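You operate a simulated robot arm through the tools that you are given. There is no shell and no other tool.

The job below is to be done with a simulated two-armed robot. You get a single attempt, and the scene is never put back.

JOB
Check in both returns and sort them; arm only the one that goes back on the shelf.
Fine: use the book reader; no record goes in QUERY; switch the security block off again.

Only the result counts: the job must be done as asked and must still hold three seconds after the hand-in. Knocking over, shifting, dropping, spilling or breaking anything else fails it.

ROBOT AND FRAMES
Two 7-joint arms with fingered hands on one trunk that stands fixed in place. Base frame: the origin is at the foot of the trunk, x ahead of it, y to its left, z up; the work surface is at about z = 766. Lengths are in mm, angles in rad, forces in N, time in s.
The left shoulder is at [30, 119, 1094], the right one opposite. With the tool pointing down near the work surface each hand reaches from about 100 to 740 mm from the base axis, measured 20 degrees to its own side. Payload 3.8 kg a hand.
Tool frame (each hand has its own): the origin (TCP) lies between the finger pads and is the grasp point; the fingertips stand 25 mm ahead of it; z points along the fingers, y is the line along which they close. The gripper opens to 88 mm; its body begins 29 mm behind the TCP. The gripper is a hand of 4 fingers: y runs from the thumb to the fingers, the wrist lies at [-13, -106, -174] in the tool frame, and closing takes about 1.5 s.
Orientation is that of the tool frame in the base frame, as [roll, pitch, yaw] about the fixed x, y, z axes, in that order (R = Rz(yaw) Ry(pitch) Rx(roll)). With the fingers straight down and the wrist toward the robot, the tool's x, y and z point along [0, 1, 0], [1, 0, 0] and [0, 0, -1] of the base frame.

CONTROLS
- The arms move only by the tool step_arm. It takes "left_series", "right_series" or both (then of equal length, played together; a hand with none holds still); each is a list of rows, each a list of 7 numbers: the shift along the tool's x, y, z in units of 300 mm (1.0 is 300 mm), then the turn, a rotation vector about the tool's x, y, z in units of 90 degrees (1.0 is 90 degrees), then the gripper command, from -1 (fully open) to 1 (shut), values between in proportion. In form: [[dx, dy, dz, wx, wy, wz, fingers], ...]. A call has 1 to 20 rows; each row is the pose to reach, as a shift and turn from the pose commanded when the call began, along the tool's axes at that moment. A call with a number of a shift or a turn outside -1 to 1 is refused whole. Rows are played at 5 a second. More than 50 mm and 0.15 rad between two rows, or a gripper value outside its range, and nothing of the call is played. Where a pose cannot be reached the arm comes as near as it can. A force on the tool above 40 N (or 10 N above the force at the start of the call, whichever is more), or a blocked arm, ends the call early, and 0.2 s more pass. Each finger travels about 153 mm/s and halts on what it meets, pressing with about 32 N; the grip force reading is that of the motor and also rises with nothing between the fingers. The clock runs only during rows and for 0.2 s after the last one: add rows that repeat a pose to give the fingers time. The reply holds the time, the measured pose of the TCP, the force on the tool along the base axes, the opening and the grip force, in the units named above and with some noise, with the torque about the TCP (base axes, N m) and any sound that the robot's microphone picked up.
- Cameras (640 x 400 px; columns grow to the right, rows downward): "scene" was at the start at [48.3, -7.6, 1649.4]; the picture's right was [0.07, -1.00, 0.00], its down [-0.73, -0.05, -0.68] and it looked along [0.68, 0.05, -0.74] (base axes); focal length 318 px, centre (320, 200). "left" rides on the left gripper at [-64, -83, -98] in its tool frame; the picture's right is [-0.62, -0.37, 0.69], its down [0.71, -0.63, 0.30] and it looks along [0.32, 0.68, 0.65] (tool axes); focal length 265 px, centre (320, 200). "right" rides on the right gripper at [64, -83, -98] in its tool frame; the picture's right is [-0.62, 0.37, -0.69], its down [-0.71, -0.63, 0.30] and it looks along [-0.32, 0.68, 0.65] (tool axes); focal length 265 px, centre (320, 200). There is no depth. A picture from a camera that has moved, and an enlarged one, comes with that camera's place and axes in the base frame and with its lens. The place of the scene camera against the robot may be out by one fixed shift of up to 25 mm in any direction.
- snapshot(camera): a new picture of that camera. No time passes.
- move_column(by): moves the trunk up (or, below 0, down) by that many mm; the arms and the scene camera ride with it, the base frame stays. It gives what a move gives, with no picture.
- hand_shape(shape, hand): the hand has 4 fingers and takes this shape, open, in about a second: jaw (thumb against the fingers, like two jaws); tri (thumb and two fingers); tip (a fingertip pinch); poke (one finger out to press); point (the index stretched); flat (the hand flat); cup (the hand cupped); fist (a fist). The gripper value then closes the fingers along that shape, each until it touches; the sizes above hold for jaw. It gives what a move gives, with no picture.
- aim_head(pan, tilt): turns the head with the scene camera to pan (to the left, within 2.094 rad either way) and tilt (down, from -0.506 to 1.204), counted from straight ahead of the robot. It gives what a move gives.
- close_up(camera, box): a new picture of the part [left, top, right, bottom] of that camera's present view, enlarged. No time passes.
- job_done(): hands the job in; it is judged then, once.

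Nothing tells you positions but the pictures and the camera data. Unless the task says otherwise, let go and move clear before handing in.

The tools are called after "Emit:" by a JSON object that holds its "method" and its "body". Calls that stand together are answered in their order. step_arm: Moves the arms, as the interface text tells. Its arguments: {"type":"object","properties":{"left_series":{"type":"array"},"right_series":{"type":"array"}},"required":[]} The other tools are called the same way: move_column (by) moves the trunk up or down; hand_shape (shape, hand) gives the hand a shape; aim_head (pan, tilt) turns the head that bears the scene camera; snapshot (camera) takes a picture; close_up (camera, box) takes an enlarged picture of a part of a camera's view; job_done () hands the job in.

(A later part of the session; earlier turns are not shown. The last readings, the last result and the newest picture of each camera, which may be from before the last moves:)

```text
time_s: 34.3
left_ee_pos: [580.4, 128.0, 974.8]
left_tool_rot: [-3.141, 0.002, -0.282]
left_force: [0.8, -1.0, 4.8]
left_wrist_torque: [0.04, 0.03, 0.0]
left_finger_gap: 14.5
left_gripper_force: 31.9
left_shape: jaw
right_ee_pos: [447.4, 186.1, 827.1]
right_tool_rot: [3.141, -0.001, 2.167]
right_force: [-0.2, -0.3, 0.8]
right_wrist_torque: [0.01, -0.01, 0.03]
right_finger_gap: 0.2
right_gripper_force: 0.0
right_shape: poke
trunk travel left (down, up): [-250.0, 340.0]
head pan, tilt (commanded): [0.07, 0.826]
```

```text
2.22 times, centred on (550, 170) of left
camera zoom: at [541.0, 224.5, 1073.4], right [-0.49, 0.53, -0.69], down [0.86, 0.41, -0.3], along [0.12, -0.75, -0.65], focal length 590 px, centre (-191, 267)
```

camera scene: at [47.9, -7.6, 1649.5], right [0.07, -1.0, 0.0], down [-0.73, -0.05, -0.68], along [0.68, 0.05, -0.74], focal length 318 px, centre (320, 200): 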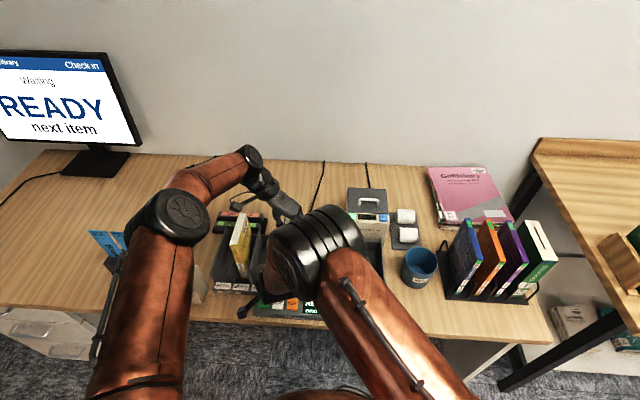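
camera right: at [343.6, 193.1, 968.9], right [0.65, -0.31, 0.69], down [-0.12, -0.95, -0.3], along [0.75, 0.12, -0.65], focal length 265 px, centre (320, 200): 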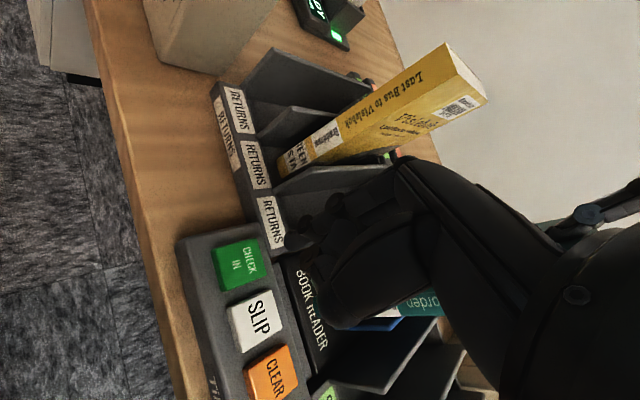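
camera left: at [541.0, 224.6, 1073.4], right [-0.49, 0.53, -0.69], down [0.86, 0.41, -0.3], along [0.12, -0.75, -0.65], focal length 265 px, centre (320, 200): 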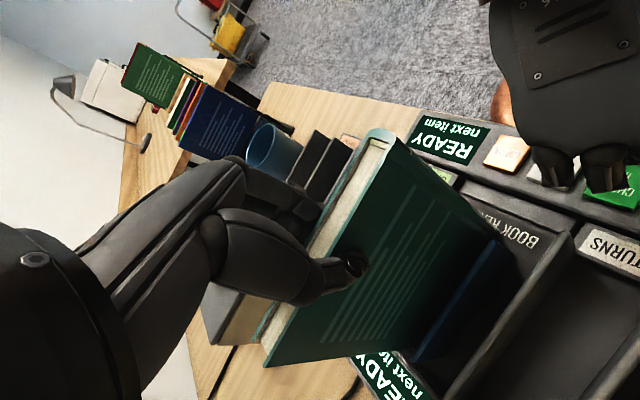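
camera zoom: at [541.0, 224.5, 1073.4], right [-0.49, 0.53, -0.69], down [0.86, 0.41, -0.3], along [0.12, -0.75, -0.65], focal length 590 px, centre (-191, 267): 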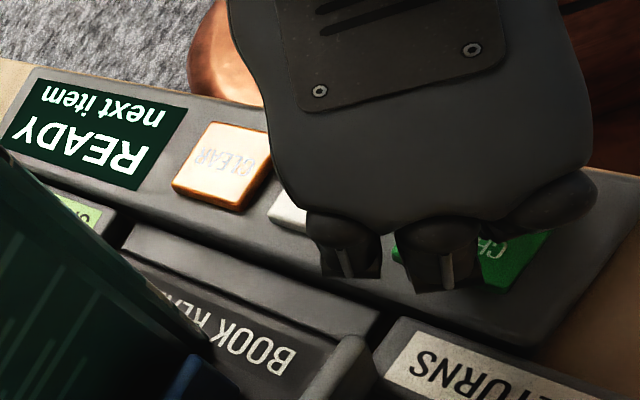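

The fingertip is about 10 mm above CHECK IN and will land near its middle. I'll press down in small steps.

Emit:
{"method": "step_arm", "body": {"right_series": [[0, 0, 0.02, 0, 0, 0, -1], [0, 0, 0.03, 0, 0, 0, -1], [0, 0, 0.037, 0, 0, 0, -1], [0, 0, 0.043, 0, 0, 0, -1], [0, 0, 0.05, 0, 0, 0, -1]]}}

Emit:
{"method": "close_up", "body": {"camera": "right", "box": [180, 160, 400, 360]}}

Emit:
{"method": "snapshot", "body": {"camera": "left"}}

Emit:
{"method": "snapshot", "body": {"camera": "scene"}}

```text
time_s: 35.5
left_ee_pos: [577.8, 126.9, 974.9]
left_tool_rot: [-3.14, 0.001, -0.28]
left_force: [0.6, -0.2, 4.4]
left_wrist_torque: [0.02, 0.0, -0.02]
left_finger_gap: 14.3
left_gripper_force: 31.9
left_shape: jaw
right_ee_pos: [447.2, 186.8, 814.4]
right_tool_rot: [3.138, 0.0, 2.168]
right_force: [0.6, 1.4, 8.8]
right_wrist_torque: [-0.07, -0.02, 0.03]
right_finger_gap: 0.0
right_gripper_force: 0.0
right_shape: poke
trunk travel left (down, up): [-250.0, 340.0]
head pan, tilt (commanded): [0.07, 0.826]
heard: click
```

```text
2.00 times, centred on (290, 260) of right
camera zoom: at [342.5, 192.5, 913.0], right [0.65, -0.31, 0.69], down [-0.12, -0.94, -0.31], along [0.75, 0.12, -0.65], focal length 531 px, centre (380, 80)
```

zoom: 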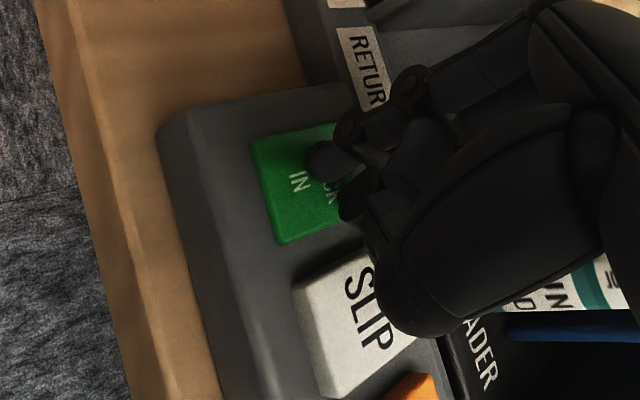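

```text
taken
camera left: at [540.8, 224.5, 1073.6], right [-0.49, 0.53, -0.69], down [0.86, 0.41, -0.3], along [0.12, -0.75, -0.65], focal length 265 px, centre (320, 200)
```

left: 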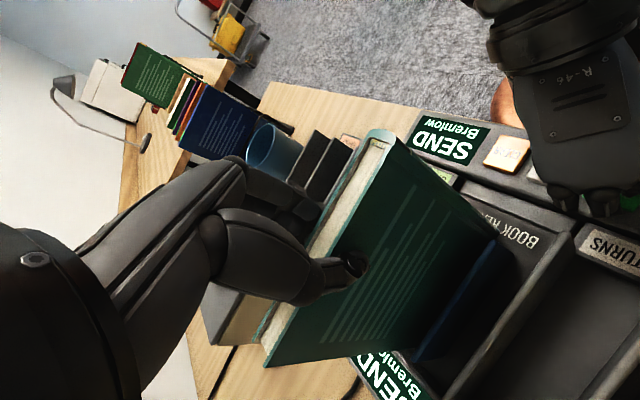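

```text
taken
camera scene: at [47.6, -7.9, 1649.5], right [0.07, -1.0, 0.0], down [-0.73, -0.05, -0.68], along [0.68, 0.05, -0.74], focal length 318 px, centre (320, 200)
```

scene: 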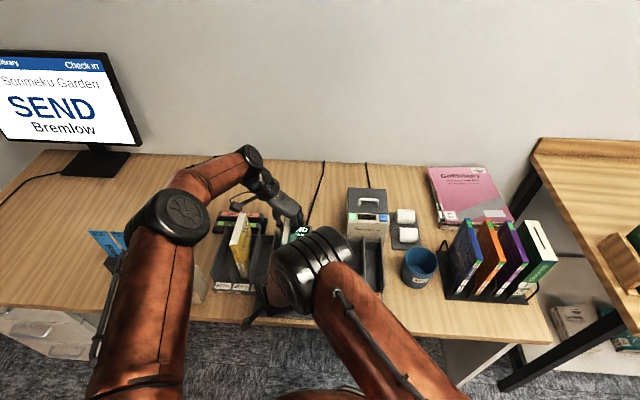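

The check-in registered with a click: "Sorimeku Garden – SEND – Bremlow", so the green book goes in SEND. I'll retreat the right hand up and away to the right.

Emit:
{"method": "step_arm", "body": {"right_series": [[0, 0, -0.06, 0, 0, 0, -1], [0, 0, -0.18, 0, 0, 0, -1], [0, 0, -0.3, 0, 0, 0, -1], [0, 0, -0.42, 0, 0, 0, -1], [-0.1, -0.067, -0.46, 0, 0, 0, -1], [-0.2, -0.134, -0.5, 0, 0, 0, -1], [-0.3, -0.2, -0.54, 0, 0, 0, -1], [-0.42, -0.28, -0.58, 0, 0, 0, -1], [-0.54, -0.36, -0.6, 0, 0, 0, -1], [-0.66, -0.44, -0.62, 0, 0, 0, -1], [-0.78, -0.53, -0.62, 0, 0, 0, -1], [-0.9, -0.61, -0.62, 0, 0, 0, -1], [-1.0, -0.68, -0.62, 0, 0, 0, -1], [-1.0, -0.68, -0.62, 0, 0, 0, -1]]}}

Emit:
{"method": "snapshot", "body": {"camera": "scene"}}

Emit:
{"method": "close_up", "body": {"camera": "scene", "box": [0, 40, 160, 160]}}

Emit:
{"method": "close_up", "body": {"camera": "scene", "box": [220, 180, 400, 330]}}

```text
time_s: 38.5
left_ee_pos: [578.1, 127.1, 974.8]
left_tool_rot: [-3.141, 0.0, -0.282]
left_force: [-0.3, -0.1, 4.3]
left_wrist_torque: [0.0, -0.01, 0.0]
left_finger_gap: 14.6
left_gripper_force: 31.7
left_shape: jaw
right_ee_pos: [447.0, -179.5, 1000.0]
right_tool_rot: [-3.14, 0.001, 2.167]
right_force: [0.2, 0.4, 0.1]
right_wrist_torque: [0.01, 0.02, 0.01]
right_finger_gap: 0.4
right_gripper_force: 0.1
right_shape: poke
trunk travel left (down, up): [-250.0, 340.0]
head pan, tilt (commanded): [0.07, 0.826]
```

```text
taken
camera scene: at [47.9, -7.0, 1649.5], right [0.07, -1.0, 0.0], down [-0.73, -0.05, -0.68], along [0.68, 0.05, -0.74], focal length 318 px, centre (320, 200)
```

scene: 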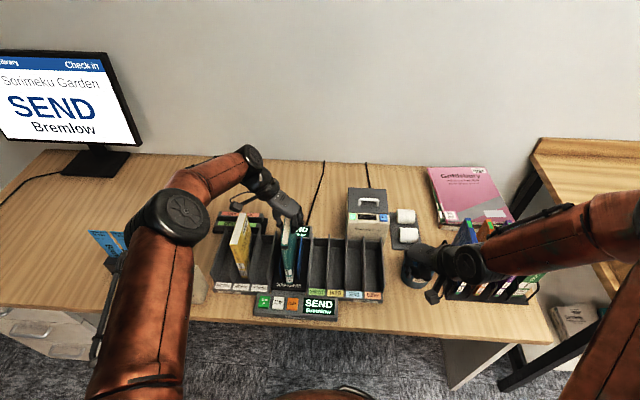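

```text
3.33 times, centred on (80, 100) of scene
camera zoom: at [47.9, -7.0, 1649.5], right [0.07, -1.0, 0.0], down [-0.73, -0.05, -0.68], along [0.68, 0.05, -0.74], focal length 1061 px, centre (1120, 533)
```

zoom: 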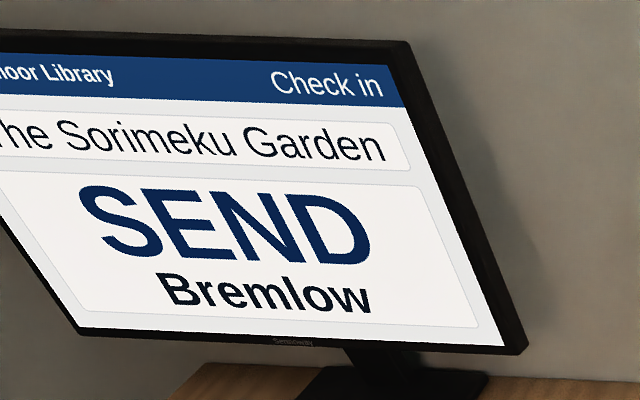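

```text
2.67 times, centred on (310, 255) of scene
camera zoom: at [47.9, -7.0, 1649.5], right [0.07, -1.0, 0.0], down [-0.73, -0.05, -0.68], along [0.68, 0.05, -0.74], focal length 849 px, centre (347, 53)
```

zoom: 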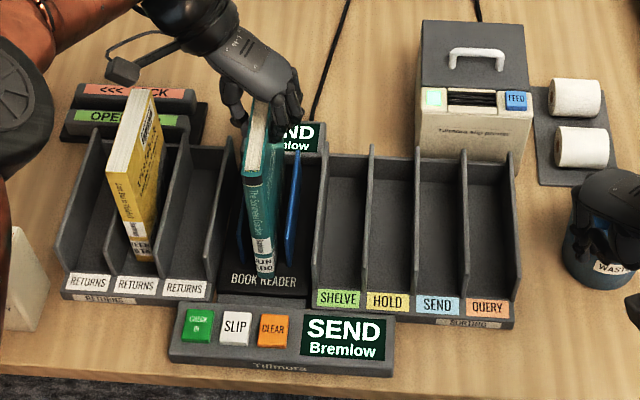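

The monitor confirms SEND – Bremlow for the green book. I'll move the right hand further clear, then lift the book out of the reader and carry it over the SEND bin.

Emit:
{"method": "step_arm", "body": {"left_series": [[0, 0, -0.03, 0, 0, 0, 1], [0, 0, -0.1, 0, 0, 0, 1], [0, 0, -0.18, 0, 0, 0, 1], [0, 0, -0.26, 0, 0, 0, 1], [0, 0, -0.34, 0, 0, 0, 1], [0, 0, -0.37, 0, 0, 0, 1], [0.02, 0.07, -0.37, 0, 0, 0.01, 1], [0.05, 0.17, -0.37, 0, 0, 0.02, 1], [0.08, 0.28, -0.37, 0, 0, 0.03, 1], [0.11, 0.39, -0.37, 0, 0, 0.04, 1], [0.145, 0.5, -0.37, 0, 0, 0.045, 1], [0.17, 0.59, -0.37, 0, 0, 0.045, 1], [0.18, 0.6245, -0.37, 0, 0, 0.045, 1], [0.18, 0.6245, -0.37, 0, 0, 0.045, 1]], "right_series": [[-0.05, -0.04, -0.1, 0, 0, 0, -1], [-0.15, -0.1, -0.2, 0, 0, 0, -1], [-0.25, -0.17, -0.3, 0, 0, 0, -1], [-0.35, -0.24, -0.35, 0, 0, 0, -1], [-0.4, -0.27, -0.35, 0, 0, 0, -1], [-0.4, -0.27, -0.35, 0, 0, 0, -1], [-0.4, -0.27, -0.35, 0, 0, 0, -1], [-0.4, -0.27, -0.35, 0, 0, 0, -1], [-0.4, -0.27, -0.35, 0, 0, 0, -1], [-0.4, -0.27, -0.35, 0, 0, 0, -1], [-0.4, -0.27, -0.35, 0, 0, 0, -1], [-0.4, -0.27, -0.35, 0, 0, 0, -1], [-0.4, -0.27, -0.35, 0, 0, 0, -1], [-0.4, -0.27, -0.35, 0, 0, 0, -1]]}}

Emit:
{"method": "snapshot", "body": {"camera": "scene"}}

Emit:
{"method": "close_up", "body": {"camera": "scene", "box": [280, 170, 420, 310]}}

Emit:
{"method": "snapshot", "body": {"camera": "left"}}

```text
time_s: 41.5
left_ee_pos: [578.5, -70.2, 1085.2]
left_tool_rot: [3.14, 0.0, -0.352]
left_force: [-0.3, -0.3, -3.4]
left_wrist_torque: [0.02, -0.02, 0.01]
left_finger_gap: 14.4
left_gripper_force: 32.0
left_shape: jaw
right_ee_pos: [444.7, -324.3, 1105.5]
right_tool_rot: [-3.141, 0.001, 2.168]
right_force: [-0.5, 0.1, -0.9]
right_wrist_torque: [0.0, -0.04, -0.03]
right_finger_gap: 0.0
right_gripper_force: 0.1
right_shape: poke
trunk travel left (down, up): [-250.0, 340.0]
head pan, tilt (commanded): [0.07, 0.826]
```

```text
taken
camera scene: at [48.8, -8.0, 1649.4], right [0.07, -1.0, 0.0], down [-0.73, -0.05, -0.68], along [0.68, 0.05, -0.74], focal length 318 px, centre (320, 200)
```

scene: 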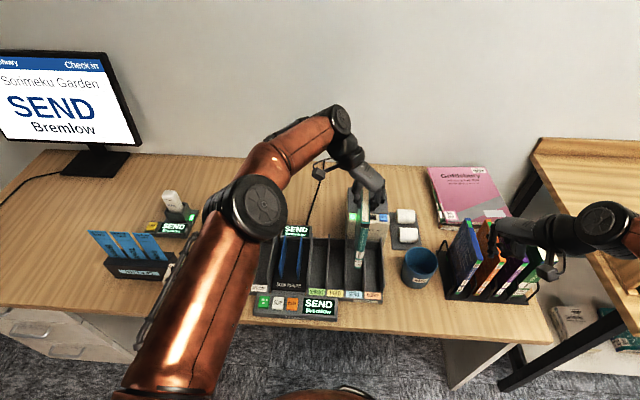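

```text
2.86 times, centred on (350, 240) of scene
camera zoom: at [48.8, -8.0, 1649.4], right [0.07, -1.0, 0.0], down [-0.73, -0.05, -0.68], along [0.68, 0.05, -0.74], focal length 909 px, centre (234, 86)
```

zoom: 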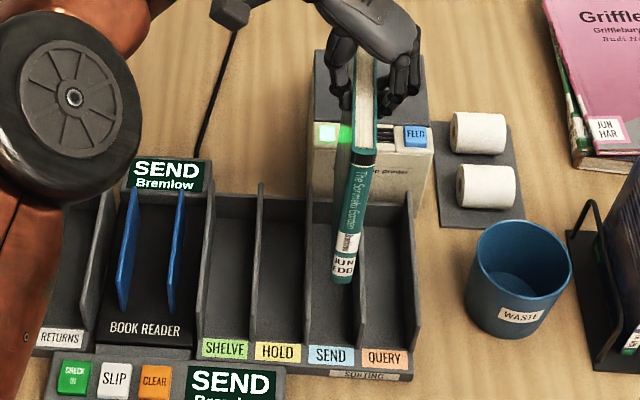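

```text
taken
camera left: at [546.7, 29.9, 1184.6], right [-0.46, 0.56, -0.69], down [0.89, 0.35, -0.3], along [0.07, -0.75, -0.65], focal length 265 px, centre (320, 200)
```

left: 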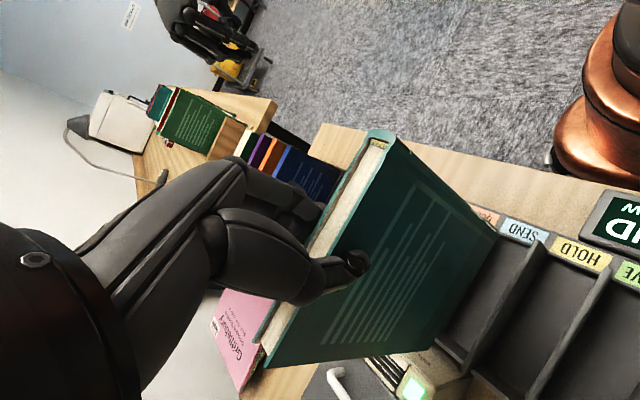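

The green book hangs over the SEND bin within a few millimetres. I'll trim its angle and lower it most of the way in.

Emit:
{"method": "step_arm", "body": {"left_series": [[-0.0046, -0.0125, 0.02, 0, 0, -0.03, 1], [-0.0046, -0.0125, 0.08, 0, 0, -0.03, 1], [-0.0046, -0.0125, 0.14, 0, 0, -0.03, 1], [-0.0046, -0.0125, 0.2, 0, 0, -0.03, 1], [-0.0046, -0.0125, 0.26, 0, 0, -0.03, 1], [-0.0046, -0.0125, 0.31, 0, 0, -0.03, 1], [-0.0046, -0.0125, 0.34, 0, 0, -0.03, 1], [-0.0046, -0.0125, 0.34, 0, 0, -0.03, 1]]}}

Emit:
{"method": "close_up", "body": {"camera": "scene", "box": [280, 170, 420, 310]}}

Emit:
{"method": "snapshot", "body": {"camera": "left"}}

```text
time_s: 43.3
left_ee_pos: [578.3, -63.6, 983.1]
left_tool_rot: [3.141, 0.0, -0.305]
left_force: [0.1, -0.2, -3.6]
left_wrist_torque: [-0.02, 0.01, 0.0]
left_finger_gap: 14.3
left_gripper_force: 32.2
left_shape: jaw
right_ee_pos: [444.4, -325.3, 1106.0]
right_tool_rot: [-3.141, 0.0, 2.168]
right_force: [-0.1, -0.5, -0.1]
right_wrist_torque: [-0.02, 0.0, 0.03]
right_finger_gap: 0.0
right_gripper_force: 0.1
right_shape: poke
trunk travel left (down, up): [-250.0, 340.0]
head pan, tilt (commanded): [0.07, 0.826]
```

```text
2.86 times, centred on (350, 240) of scene
camera zoom: at [48.7, -7.9, 1649.4], right [0.07, -1.0, 0.0], down [-0.73, -0.05, -0.68], along [0.68, 0.05, -0.74], focal length 909 px, centre (234, 86)
```

zoom: 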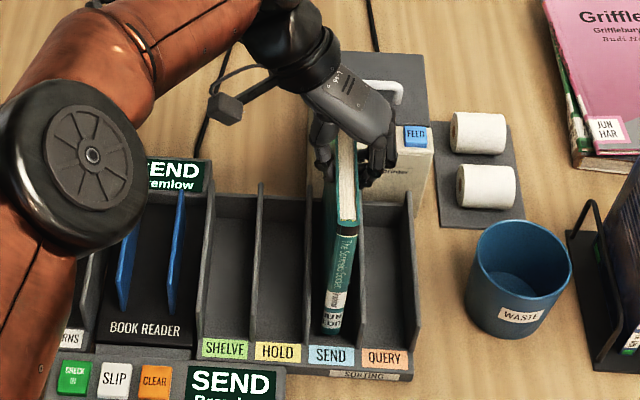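

```text
taken
camera left: at [543.4, 34.2, 1081.8], right [-0.48, 0.54, -0.69], down [0.87, 0.39, -0.3], along [0.1, -0.75, -0.65], focal length 265 px, centre (320, 200)
```

left: 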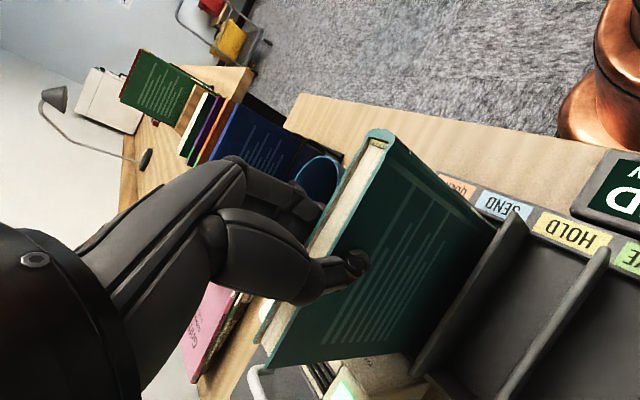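

The book is inside the SEND slot. I'll lower it the last bit slowly until it just touches.

Emit:
{"method": "step_arm", "body": {"left_series": [[0, 0, 0.01, 0, 0, 0, 1], [0, 0, 0.02, 0, 0, 0, 1], [0, 0, 0.027, 0, 0, 0, 1], [0, 0, 0.027, 0, 0, 0, 1]]}}

```text
time_s: 44.3
left_ee_pos: [578.6, -63.9, 974.0]
left_tool_rot: [3.141, 0.002, -0.305]
left_force: [-1.0, -0.4, -3.1]
left_wrist_torque: [0.01, 0.03, 0.0]
left_finger_gap: 14.5
left_gripper_force: 31.8
left_shape: jaw
right_ee_pos: [445.4, -323.6, 1105.0]
right_tool_rot: [3.141, 0.0, 2.167]
right_force: [0.0, 0.0, -0.3]
right_wrist_torque: [-0.01, 0.0, 0.04]
right_finger_gap: 0.2
right_gripper_force: 0.0
right_shape: poke
trunk travel left (down, up): [-250.0, 340.0]
head pan, tilt (commanded): [0.07, 0.826]
```

It isn't touching yet, so I'll continue in 1.5 mm steps.

Emit:
{"method": "step_arm", "body": {"left_series": [[0, 0, 0.005, 0, 0, 0, 1], [0, 0, 0.01, 0, 0, 0, 1], [0, 0, 0.015, 0, 0, 0, 1], [0, 0, 0.015, 0, 0, 0, 1]]}}

```text
time_s: 45.3
left_ee_pos: [578.8, -62.7, 970.0]
left_tool_rot: [3.141, 0.001, -0.306]
left_force: [0.3, -0.5, -3.1]
left_wrist_torque: [-0.02, 0.02, 0.01]
left_finger_gap: 14.2
left_gripper_force: 32.1
left_shape: jaw
right_ee_pos: [445.0, -325.0, 1106.6]
right_tool_rot: [-3.139, -0.001, 2.168]
right_force: [0.5, 0.7, -0.2]
right_wrist_torque: [0.0, 0.0, -0.01]
right_finger_gap: 0.0
right_gripper_force: 0.1
right_shape: poke
trunk travel left (down, up): [-250.0, 340.0]
head pan, tilt (commanded): [0.07, 0.826]
```

Emit:
{"method": "step_arm", "body": {"left_series": [[0, 0, 0.005, 0, 0, 0, 1], [0, 0, 0.01, 0, 0, 0, 1], [0, 0, 0.01, 0, 0, 0, 1]]}}

Emit:
{"method": "close_up", "body": {"camera": "scene", "box": [280, 170, 420, 310]}}

```text
time_s: 46.1
left_ee_pos: [578.2, -64.3, 967.1]
left_tool_rot: [-3.142, -0.001, -0.306]
left_force: [1.4, 0.7, 0.2]
left_wrist_torque: [-0.01, 0.02, -0.02]
left_finger_gap: 14.4
left_gripper_force: 31.6
left_shape: jaw
right_ee_pos: [445.5, -324.8, 1106.6]
right_tool_rot: [3.141, 0.0, 2.167]
right_force: [-0.6, 0.7, -0.3]
right_wrist_torque: [-0.01, 0.0, 0.0]
right_finger_gap: 0.0
right_gripper_force: 0.1
right_shape: poke
trunk travel left (down, up): [-250.0, 340.0]
head pan, tilt (commanded): [0.07, 0.826]
```

```text
2.86 times, centred on (350, 240) of scene
camera zoom: at [48.6, -7.9, 1649.4], right [0.07, -1.0, 0.0], down [-0.73, -0.05, -0.68], along [0.68, 0.05, -0.74], focal length 909 px, centre (234, 86)
```

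zoom: 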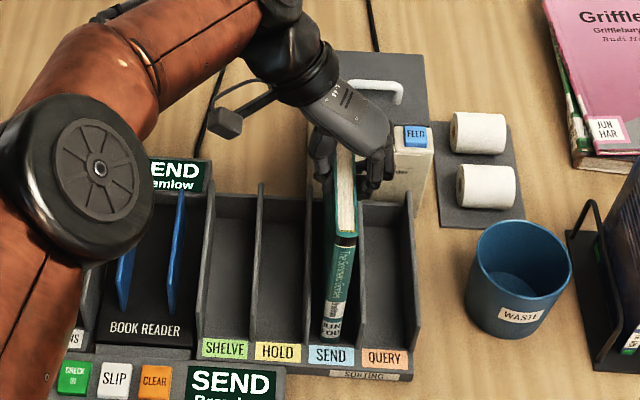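

The book's weight is now resting on the SEND bin floor. I'll open the fingers gently and check that it stands.

Emit:
{"method": "step_arm", "body": {"left_series": [[0, 0, 0, 0, 0, 0, 0.7], [0, 0, 0, 0, 0, 0, 0.6], [0, 0, 0, 0, 0, 0, 0.5], [0, 0, 0, 0, 0, 0, 0.35], [0, 0, 0, 0, 0, 0, 0.2], [0, 0, 0, 0, 0, 0, 0.1], [0, 0, 0, 0, 0, 0, 0.1]]}}

Emit:
{"method": "close_up", "body": {"camera": "scene", "box": [280, 170, 420, 310]}}

Emit:
{"method": "snapshot", "body": {"camera": "left"}}

```text
time_s: 47.7
left_ee_pos: [576.7, -63.0, 965.7]
left_tool_rot: [3.14, 0.0, -0.306]
left_force: [-0.4, 0.2, -0.3]
left_wrist_torque: [0.03, 0.01, -0.02]
left_finger_gap: 39.3
left_gripper_force: 0.1
left_shape: jaw
right_ee_pos: [445.7, -325.1, 1107.0]
right_tool_rot: [-3.141, 0.0, 2.169]
right_force: [0.5, -0.4, 1.0]
right_wrist_torque: [0.04, -0.02, 0.01]
right_finger_gap: 0.0
right_gripper_force: 0.0
right_shape: poke
trunk travel left (down, up): [-250.0, 340.0]
head pan, tilt (commanded): [0.07, 0.826]
```

```text
2.86 times, centred on (350, 240) of scene
camera zoom: at [48.4, -8.0, 1649.4], right [0.07, -1.0, 0.0], down [-0.73, -0.05, -0.68], along [0.68, 0.05, -0.74], focal length 909 px, centre (234, 86)
```

zoom: 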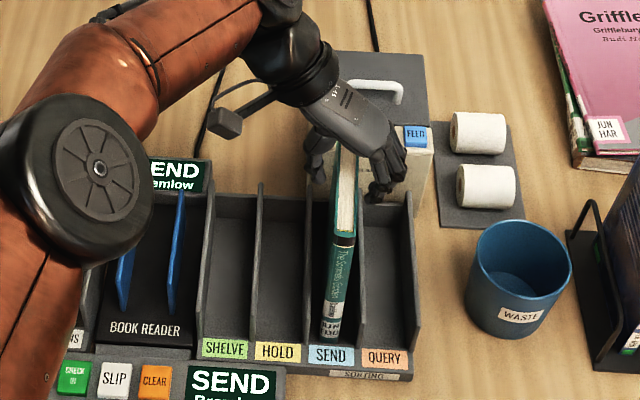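

```text
taken
camera left: at [541.7, 34.3, 1065.7], right [-0.48, 0.54, -0.69], down [0.87, 0.39, -0.3], along [0.1, -0.75, -0.65], focal length 265 px, centre (320, 200)
```

left: 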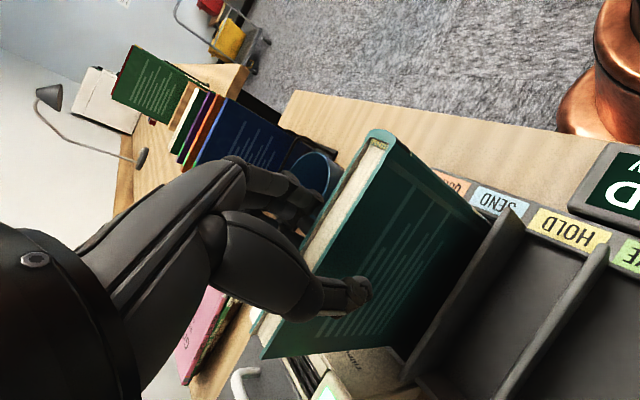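

The green book stands in SEND. I'll raise the hand clear and start back towards the yellow book.

Emit:
{"method": "step_arm", "body": {"left_series": [[0, 0, -0.05, 0, 0, 0, 0.1], [0, 0, -0.12, 0, 0, 0, 0.1], [0, 0, -0.2, 0, 0, 0, 0.1], [0, 0, -0.3, 0, 0, 0, 0.1], [0, 0, -0.4, 0, 0, 0, 0.1], [-0.03, -0.095, -0.4, 0, 0, 0, 0.1], [-0.07, -0.22, -0.4, 0, 0, 0, 0.1], [-0.11, -0.35, -0.4, 0, 0, 0, 0.1], [-0.151, -0.477, -0.4, 0, 0, 0, 0.1], [-0.2, -0.63, -0.4, 0, 0, 0, 0.1], [-0.25, -0.78, -0.4, 0, 0, 0, 0.1], [-0.29, -0.92, -0.4, 0, 0, 0, 0.1], [-0.29, -0.92, -0.4, 0, 0, 0, 0.1]]}}

Emit:
{"method": "snapshot", "body": {"camera": "scene"}}

Emit:
{"method": "close_up", "body": {"camera": "scene", "box": [200, 180, 400, 320]}}

Emit:
{"method": "snapshot", "body": {"camera": "left"}}

```text
time_s: 50.5
left_ee_pos: [578.4, 228.2, 1085.6]
left_tool_rot: [3.141, -0.001, -0.306]
left_force: [-0.4, -0.1, 0.1]
left_wrist_torque: [-0.01, 0.0, -0.03]
left_finger_gap: 39.4
left_gripper_force: 0.1
left_shape: jaw
right_ee_pos: [444.4, -325.6, 1106.5]
right_tool_rot: [-3.14, -0.001, 2.168]
right_force: [0.7, 0.3, 0.1]
right_wrist_torque: [0.0, -0.02, 0.03]
right_finger_gap: 0.0
right_gripper_force: 0.1
right_shape: poke
trunk travel left (down, up): [-250.0, 340.0]
head pan, tilt (commanded): [0.07, 0.826]
```

```text
taken
camera scene: at [48.2, -8.5, 1649.4], right [0.07, -1.0, 0.0], down [-0.73, -0.05, -0.68], along [0.68, 0.05, -0.74], focal length 318 px, centre (320, 200)
```

scene: 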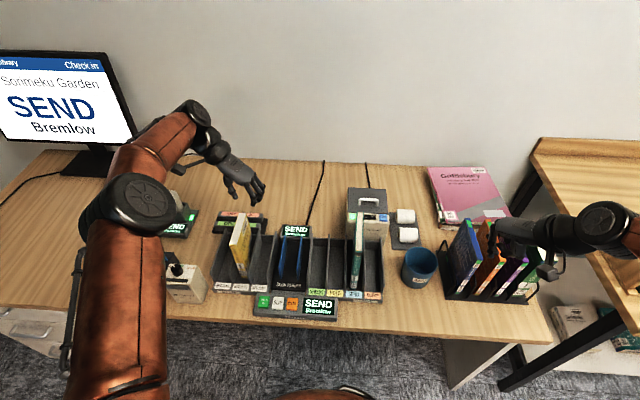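

```text
2.86 times, centred on (300, 250) of scene
camera zoom: at [48.2, -8.5, 1649.4], right [0.07, -1.0, 0.0], down [-0.73, -0.05, -0.68], along [0.68, 0.05, -0.74], focal length 909 px, centre (377, 57)
```

zoom: 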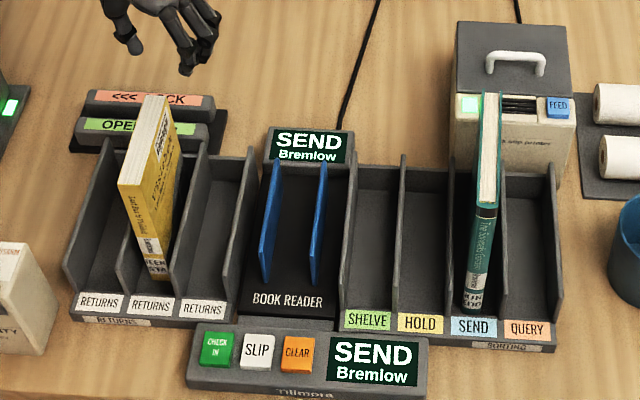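

```text
taken
camera left: at [542.0, 325.5, 1184.0], right [-0.48, 0.54, -0.69], down [0.87, 0.39, -0.3], along [0.1, -0.75, -0.65], focal length 265 px, centre (320, 200)
```

left: 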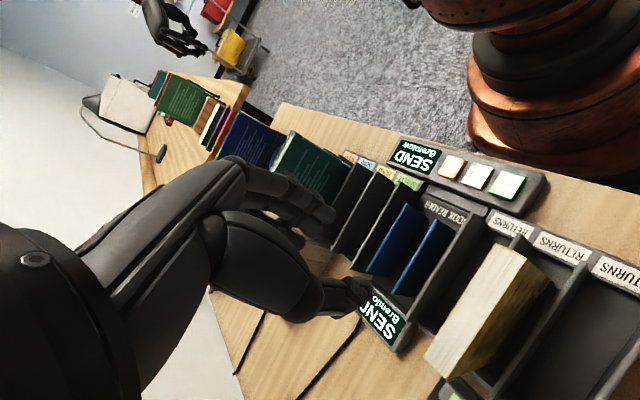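

The green book stands upright in SEND. I'll measure the yellow book's top from this view.

Emit:
{"method": "close_up", "body": {"camera": "left", "box": [400, 220, 600, 400]}}

```text
2.22 times, centred on (500, 310) of left
camera zoom: at [542.0, 325.5, 1184.0], right [-0.48, 0.54, -0.69], down [0.87, 0.39, -0.3], along [0.1, -0.75, -0.65], focal length 590 px, centre (-80, -44)
```

zoom: 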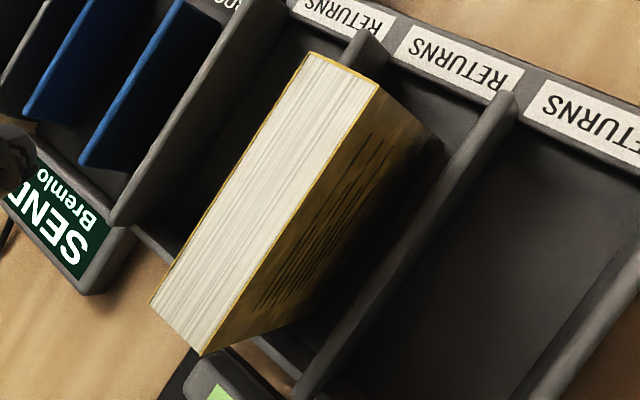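

The yellow book measures x 529–634, y 259–280. I'll move over it with a slightly wider opening and stop just above.

Emit:
{"method": "step_arm", "body": {"left_series": [[-0.012, -0.045, 0, 0, 0, 0, -0.1], [-0.024, -0.09, 0, 0, 0, 0, -0.1], [-0.0353, -0.134, 0.05, 0, 0, 0, -0.1], [-0.0353, -0.134, 0.13, 0, 0, 0, -0.1], [-0.0353, -0.134, 0.21, 0, 0, 0, -0.1], [-0.0353, -0.134, 0.28, 0, 0, 0, -0.1], [-0.0353, -0.134, 0.28, 0, 0, 0, -0.1]]}}

Emit:
{"method": "close_up", "body": {"camera": "scene", "box": [190, 170, 310, 300]}}

Emit:
{"method": "snapshot", "body": {"camera": "left"}}

```text
time_s: 52.1
left_ee_pos: [577.0, 269.0, 1002.4]
left_tool_rot: [3.141, 0.001, -0.306]
left_force: [0.4, -0.1, -0.5]
left_wrist_torque: [0.0, 0.04, -0.01]
left_finger_gap: 47.9
left_gripper_force: 0.0
left_shape: jaw
right_ee_pos: [444.6, -325.7, 1105.0]
right_tool_rot: [-3.141, 0.0, 2.169]
right_force: [-0.5, 0.8, 0.0]
right_wrist_torque: [0.03, 0.02, 0.01]
right_finger_gap: 0.0
right_gripper_force: 0.1
right_shape: poke
trunk travel left (down, up): [-250.0, 340.0]
head pan, tilt (commanded): [0.07, 0.826]
```

```text
3.08 times, centred on (250, 235) of scene
camera zoom: at [48.3, -8.0, 1649.4], right [0.07, -1.0, 0.0], down [-0.73, -0.05, -0.68], along [0.68, 0.05, -0.74], focal length 979 px, centre (535, 92)
```

zoom: 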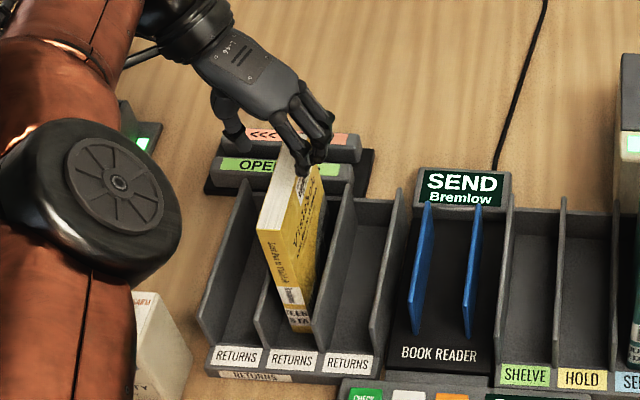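

```text
taken
camera left: at [540.7, 365.8, 1101.0], right [-0.48, 0.54, -0.69], down [0.87, 0.39, -0.3], along [0.1, -0.75, -0.65], focal length 265 px, centre (320, 200)
```

left: 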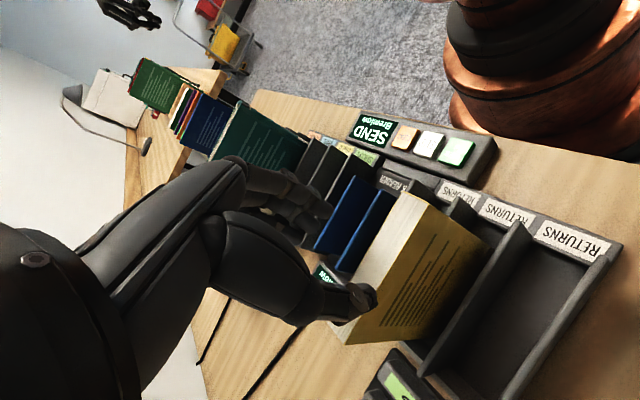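

Aligned over the yellow book. I'll descend to about z = 935 so the fingers have a deeper grip.

Emit:
{"method": "step_arm", "body": {"left_series": [[0.007, 0, 0.04, 0, 0, 0, -0.1], [0.007, 0, 0.09, 0, 0, 0, -0.1], [0.007, 0, 0.14, 0, 0, 0, -0.1], [0.007, 0, 0.19, 0, 0, 0, -0.1], [0.007, 0, 0.222, 0, 0, 0, -0.1], [0.007, 0, 0.222, 0, 0, 0, -0.1]]}}

Emit:
{"method": "close_up", "body": {"camera": "scene", "box": [190, 170, 310, 300]}}

Emit:
{"method": "snapshot", "body": {"camera": "left"}}

```text
time_s: 53.5
left_ee_pos: [566.9, 265.5, 939.6]
left_tool_rot: [3.141, 0.0, -0.305]
left_force: [0.1, 0.3, -1.2]
left_wrist_torque: [0.01, -0.01, -0.01]
left_finger_gap: 48.0
left_gripper_force: 0.0
left_shape: jaw
left hand out of reach, approached as far as the arm can: row 1, 2, 3, 4, 5, 6
right_ee_pos: [445.1, -324.8, 1106.1]
right_tool_rot: [-3.141, 0.0, 2.167]
right_force: [0.7, -0.1, 0.5]
right_wrist_torque: [0.02, 0.01, -0.02]
right_finger_gap: 0.0
right_gripper_force: 0.1
right_shape: poke
trunk travel left (down, up): [-250.0, 340.0]
head pan, tilt (commanded): [0.07, 0.826]
```

```text
3.08 times, centred on (250, 235) of scene
camera zoom: at [48.3, -8.1, 1649.4], right [0.07, -1.0, 0.0], down [-0.73, -0.05, -0.68], along [0.68, 0.05, -0.74], focal length 979 px, centre (535, 92)
```

zoom: 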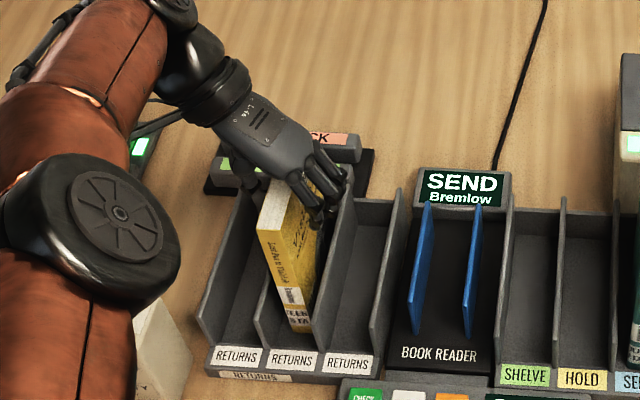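

```text
taken
camera left: at [530.0, 362.2, 1037.4], right [-0.48, 0.54, -0.69], down [0.87, 0.39, -0.3], along [0.1, -0.75, -0.65], focal length 265 px, centre (320, 200)
```

left: 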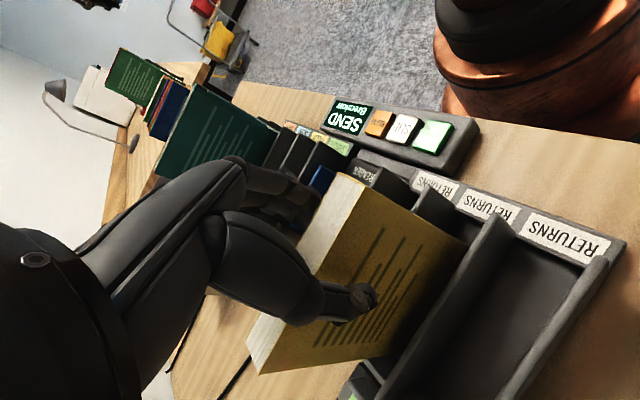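

The arm is near its reach limit here and stopped at x ≈ 567, still a good grip point. I'll re-command a reachable pose centred on the book before closing.

Emit:
{"method": "step_arm", "body": {"left_series": [[-0.0387, 0.0101, -0.007, 0, 0, 0, -0.1], [-0.0387, 0.0101, -0.007, 0, 0, 0, -0.1]]}}

Emit:
{"method": "snapshot", "body": {"camera": "left"}}

```text
time_s: 54.1
left_ee_pos: [553.3, 263.5, 939.0]
left_tool_rot: [3.141, 0.001, -0.306]
left_force: [0.0, -1.0, 0.0]
left_wrist_torque: [0.01, 0.01, 0.01]
left_finger_gap: 47.9
left_gripper_force: 0.1
left_shape: jaw
right_ee_pos: [445.7, -325.6, 1105.5]
right_tool_rot: [3.141, -0.001, 2.167]
right_force: [0.3, 0.4, 1.0]
right_wrist_torque: [-0.03, 0.01, 0.02]
right_finger_gap: 0.0
right_gripper_force: 0.1
right_shape: poke
trunk travel left (down, up): [-250.0, 340.0]
head pan, tilt (commanded): [0.07, 0.826]
```

```text
taken
camera left: at [518.4, 362.0, 1039.1], right [-0.48, 0.54, -0.69], down [0.87, 0.39, -0.3], along [0.1, -0.75, -0.65], focal length 265 px, centre (320, 200)
```

left: 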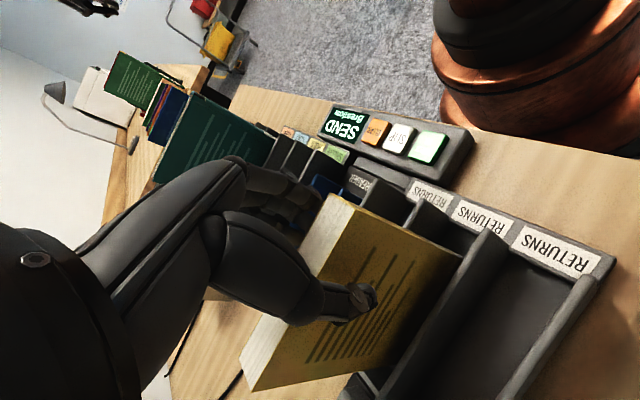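

The command reference followed the achieved pose, so I'm now a bit short. I'll shift to about (563, 269).

Emit:
{"method": "step_arm", "body": {"left_series": [[0.0253, -0.0272, 0, 0, 0, 0, -0.1], [0.0253, -0.0272, 0, 0, 0, 0, -0.1]]}}

Emit:
{"method": "snapshot", "body": {"camera": "left"}}

```text
time_s: 54.7
left_ee_pos: [562.2, 269.0, 940.4]
left_tool_rot: [3.14, 0.003, -0.307]
left_force: [0.7, -0.7, -0.3]
left_wrist_torque: [-0.02, -0.06, 0.0]
left_finger_gap: 47.8
left_gripper_force: 0.1
left_shape: jaw
right_ee_pos: [445.3, -325.4, 1106.6]
right_tool_rot: [-3.141, 0.0, 2.168]
right_force: [-0.4, 0.4, 0.4]
right_wrist_torque: [-0.03, 0.01, -0.02]
right_finger_gap: 0.3
right_gripper_force: 0.1
right_shape: poke
trunk travel left (down, up): [-250.0, 340.0]
head pan, tilt (commanded): [0.07, 0.826]
```

```text
taken
camera left: at [527.0, 367.9, 1039.6], right [-0.48, 0.54, -0.69], down [0.87, 0.39, -0.3], along [0.1, -0.75, -0.65], focal length 265 px, centre (320, 200)
```

left: 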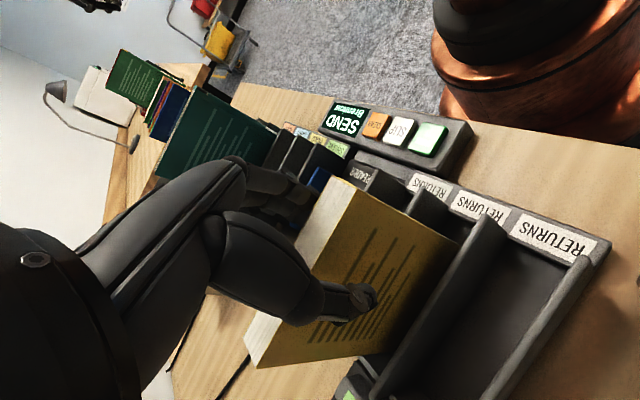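

Now at (562, 269, 940), centred on the yellow book. I'll close the fingers.

Emit:
{"method": "step_arm", "body": {"left_series": [[0, 0, 0, 0, 0, 0, 0.2], [0, 0, 0, 0, 0, 0, 0.4], [0, 0, 0, 0, 0, 0, 0.6], [0, 0, 0, 0, 0, 0, 0.8], [0, 0, 0, 0, 0, 0, 1], [0, 0, 0, 0, 0, 0, 1], [0, 0, 0, 0, 0, 0, 1]]}}

Emit:
{"method": "snapshot", "body": {"camera": "left"}}

Emit:
{"method": "close_up", "body": {"camera": "scene", "box": [190, 170, 310, 300]}}

```text
time_s: 56.3
left_ee_pos: [562.8, 270.6, 941.0]
left_tool_rot: [-3.141, 0.0, -0.306]
left_force: [0.8, 0.2, -0.1]
left_wrist_torque: [-0.01, -0.03, -0.04]
left_finger_gap: 16.4
left_gripper_force: 32.1
left_shape: jaw
right_ee_pos: [446.5, -324.8, 1105.9]
right_tool_rot: [3.141, -0.001, 2.168]
right_force: [0.5, -1.0, 0.4]
right_wrist_torque: [0.02, 0.01, 0.0]
right_finger_gap: 0.2
right_gripper_force: 0.0
right_shape: poke
trunk travel left (down, up): [-250.0, 340.0]
head pan, tilt (commanded): [0.07, 0.826]
```

```text
taken
camera left: at [527.4, 367.9, 1039.3], right [-0.48, 0.54, -0.69], down [0.87, 0.39, -0.3], along [0.1, -0.75, -0.65], focal length 265 px, centre (320, 200)
```

left: 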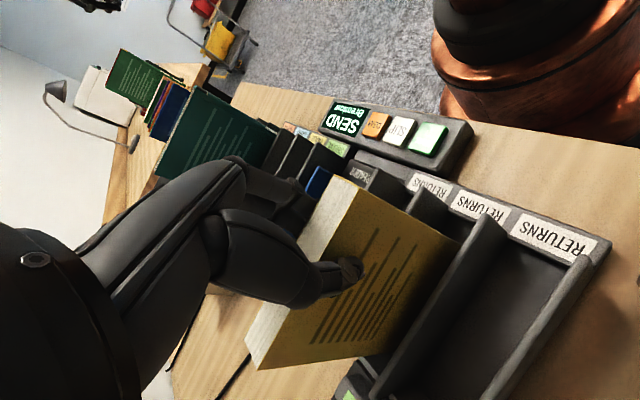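

```text
3.08 times, centred on (250, 235) of scene
camera zoom: at [48.6, -7.7, 1649.4], right [0.07, -1.0, 0.0], down [-0.73, -0.05, -0.68], along [0.68, 0.05, -0.74], focal length 979 px, centre (535, 92)
```

zoom: 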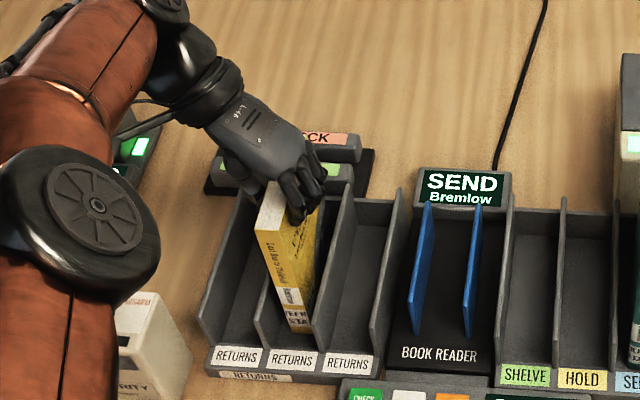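

The yellow book is gripped without twisting. I'll lift it straight up and carry it over the reader.

Emit:
{"method": "step_arm", "body": {"left_series": [[0, 0, -0.03, 0, 0, 0, 1], [0, 0, -0.09, 0, 0, 0, 1], [0, 0, -0.17, 0, 0, 0, 1], [0, 0, -0.25, 0, 0, 0, 1], [0, 0, -0.33, 0, 0, 0, 1], [0, 0, -0.36, 0, 0, 0, 1], [0.03, 0.09, -0.36, 0, 0, 0, 1], [0.065, 0.2, -0.36, 0, 0, 0, 1], [0.1, 0.32, -0.36, 0, 0, 0, 1], [0.1376, 0.4354, -0.36, 0, 0, 0, 1], [0.1376, 0.4354, -0.36, 0, 0, 0, 1]]}}

Emit:
{"method": "close_up", "body": {"camera": "scene", "box": [210, 170, 340, 310]}}

Emit:
{"method": "snapshot", "body": {"camera": "left"}}

```text
time_s: 58.7
left_ee_pos: [563.7, 133.0, 1049.7]
left_tool_rot: [-3.141, -0.002, -0.304]
left_force: [-0.3, 0.4, -2.0]
left_wrist_torque: [0.02, 0.04, -0.01]
left_finger_gap: 16.1
left_gripper_force: 31.5
left_shape: jaw
right_ee_pos: [443.7, -323.0, 1105.9]
right_tool_rot: [3.14, 0.001, 2.168]
right_force: [0.6, -0.5, -0.7]
right_wrist_torque: [-0.02, -0.02, 0.0]
right_finger_gap: 0.1
right_gripper_force: 0.0
right_shape: poke
trunk travel left (down, up): [-250.0, 340.0]
head pan, tilt (commanded): [0.07, 0.826]
```

```text
2.86 times, centred on (275, 240) of scene
camera zoom: at [48.6, -7.0, 1649.4], right [0.07, -1.0, 0.0], down [-0.73, -0.05, -0.68], along [0.68, 0.05, -0.74], focal length 909 px, centre (449, 86)
```

zoom: 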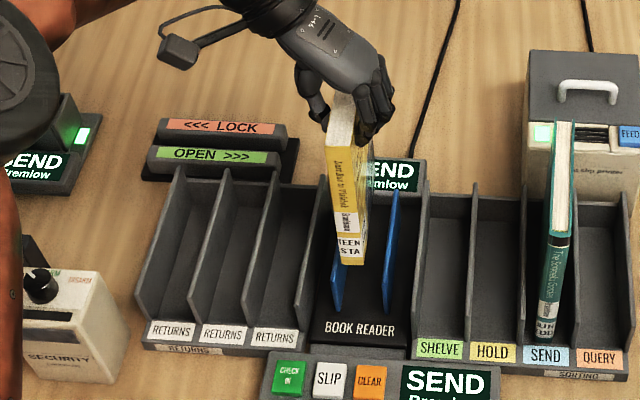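

```text
taken
camera left: at [528.0, 229.8, 1148.5], right [-0.48, 0.54, -0.69], down [0.87, 0.39, -0.3], along [0.1, -0.75, -0.65], focal length 265 px, centre (320, 200)
```

left: 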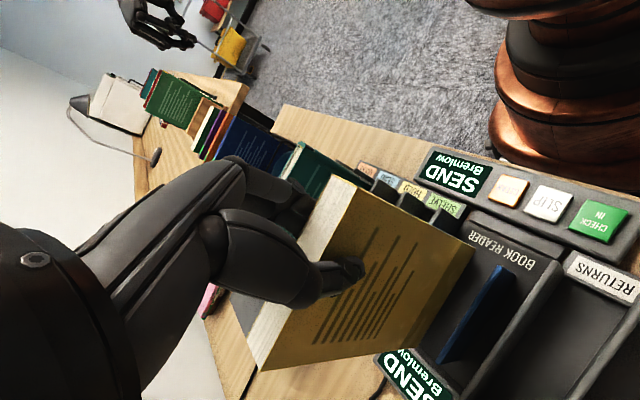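

The yellow book is over the reader, about 4 mm left of centre. I'll correct that and lower it to just above the floor.

Emit:
{"method": "step_arm", "body": {"left_series": [[0.004, 0.0127, 0.03, 0, 0, 0, 1], [0.004, 0.0127, 0.09, 0, 0, 0, 1], [0.004, 0.0127, 0.15, 0, 0, 0, 1], [0.004, 0.0127, 0.21, 0, 0, 0, 1], [0.004, 0.0127, 0.26, 0, 0, 0, 1], [0.004, 0.0127, 0.3, 0, 0, 0, 1], [0.004, 0.0127, 0.313, 0, 0, 0, 1], [0.004, 0.0127, 0.313, 0, 0, 0, 1]]}}

Emit:
{"method": "close_up", "body": {"camera": "scene", "box": [210, 170, 340, 310]}}

```text
time_s: 60.5
left_ee_pos: [563.8, 128.8, 954.0]
left_tool_rot: [3.14, -0.001, -0.306]
left_force: [-0.5, -0.1, -1.3]
left_wrist_torque: [0.03, 0.03, 0.0]
left_finger_gap: 16.3
left_gripper_force: 32.7
left_shape: jaw
right_ee_pos: [445.2, -325.7, 1106.9]
right_tool_rot: [-3.141, -0.001, 2.168]
right_force: [0.7, -0.1, 0.6]
right_wrist_torque: [-0.03, -0.02, 0.02]
right_finger_gap: 0.0
right_gripper_force: 0.0
right_shape: poke
trunk travel left (down, up): [-250.0, 340.0]
head pan, tilt (commanded): [0.07, 0.826]
```

```text
2.86 times, centred on (275, 240) of scene
camera zoom: at [48.6, -7.9, 1649.4], right [0.07, -1.0, 0.0], down [-0.73, -0.05, -0.68], along [0.68, 0.05, -0.74], focal length 909 px, centre (449, 86)
```

zoom: 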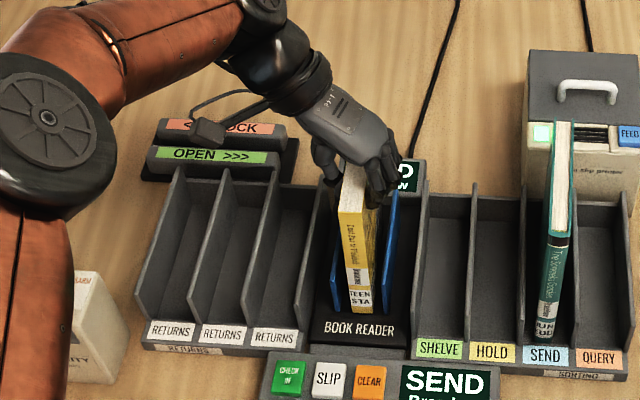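

The book is between the guides and still hanging. I'll lower it in 1 mm steps to touch the floor.

Emit:
{"method": "step_arm", "body": {"left_series": [[0, 0, 0.004, 0, 0, 0, 1], [0, 0, 0.008, 0, 0, 0, 1], [0, 0, 0.012, 0, 0, 0, 1], [0, 0, 0.012, 0, 0, 0, 1]]}}

```text
time_s: 61.5
left_ee_pos: [565.7, 127.7, 949.5]
left_tool_rot: [3.141, -0.001, -0.306]
left_force: [-0.8, -0.6, -1.5]
left_wrist_torque: [-0.01, 0.03, 0.01]
left_finger_gap: 16.3
left_gripper_force: 32.4
left_shape: jaw
right_ee_pos: [446.0, -324.4, 1106.5]
right_tool_rot: [3.141, 0.0, 2.167]
right_force: [-0.4, 0.5, 0.4]
right_wrist_torque: [0.01, -0.02, 0.02]
right_finger_gap: 0.0
right_gripper_force: 0.0
right_shape: poke
trunk travel left (down, up): [-250.0, 340.0]
head pan, tilt (commanded): [0.07, 0.826]
```

Emit:
{"method": "step_arm", "body": {"left_series": [[0, 0, 0.003, 0, 0, 0, 1], [0, 0, 0.006, 0, 0, 0, 1], [0, 0, 0.006, 0, 0, 0, 1]]}}

```text
time_s: 62.3
left_ee_pos: [563.6, 127.6, 948.6]
left_tool_rot: [3.141, 0.0, -0.307]
left_force: [0.0, -0.5, -0.6]
left_wrist_torque: [0.0, 0.0, -0.02]
left_finger_gap: 16.5
left_gripper_force: 32.2
left_shape: jaw
right_ee_pos: [445.1, -325.7, 1106.2]
right_tool_rot: [3.141, 0.002, 2.17]
right_force: [-0.3, -0.8, -0.3]
right_wrist_torque: [0.03, -0.01, -0.01]
right_finger_gap: 0.2
right_gripper_force: 0.1
right_shape: poke
trunk travel left (down, up): [-250.0, 340.0]
head pan, tilt (commanded): [0.07, 0.826]
```

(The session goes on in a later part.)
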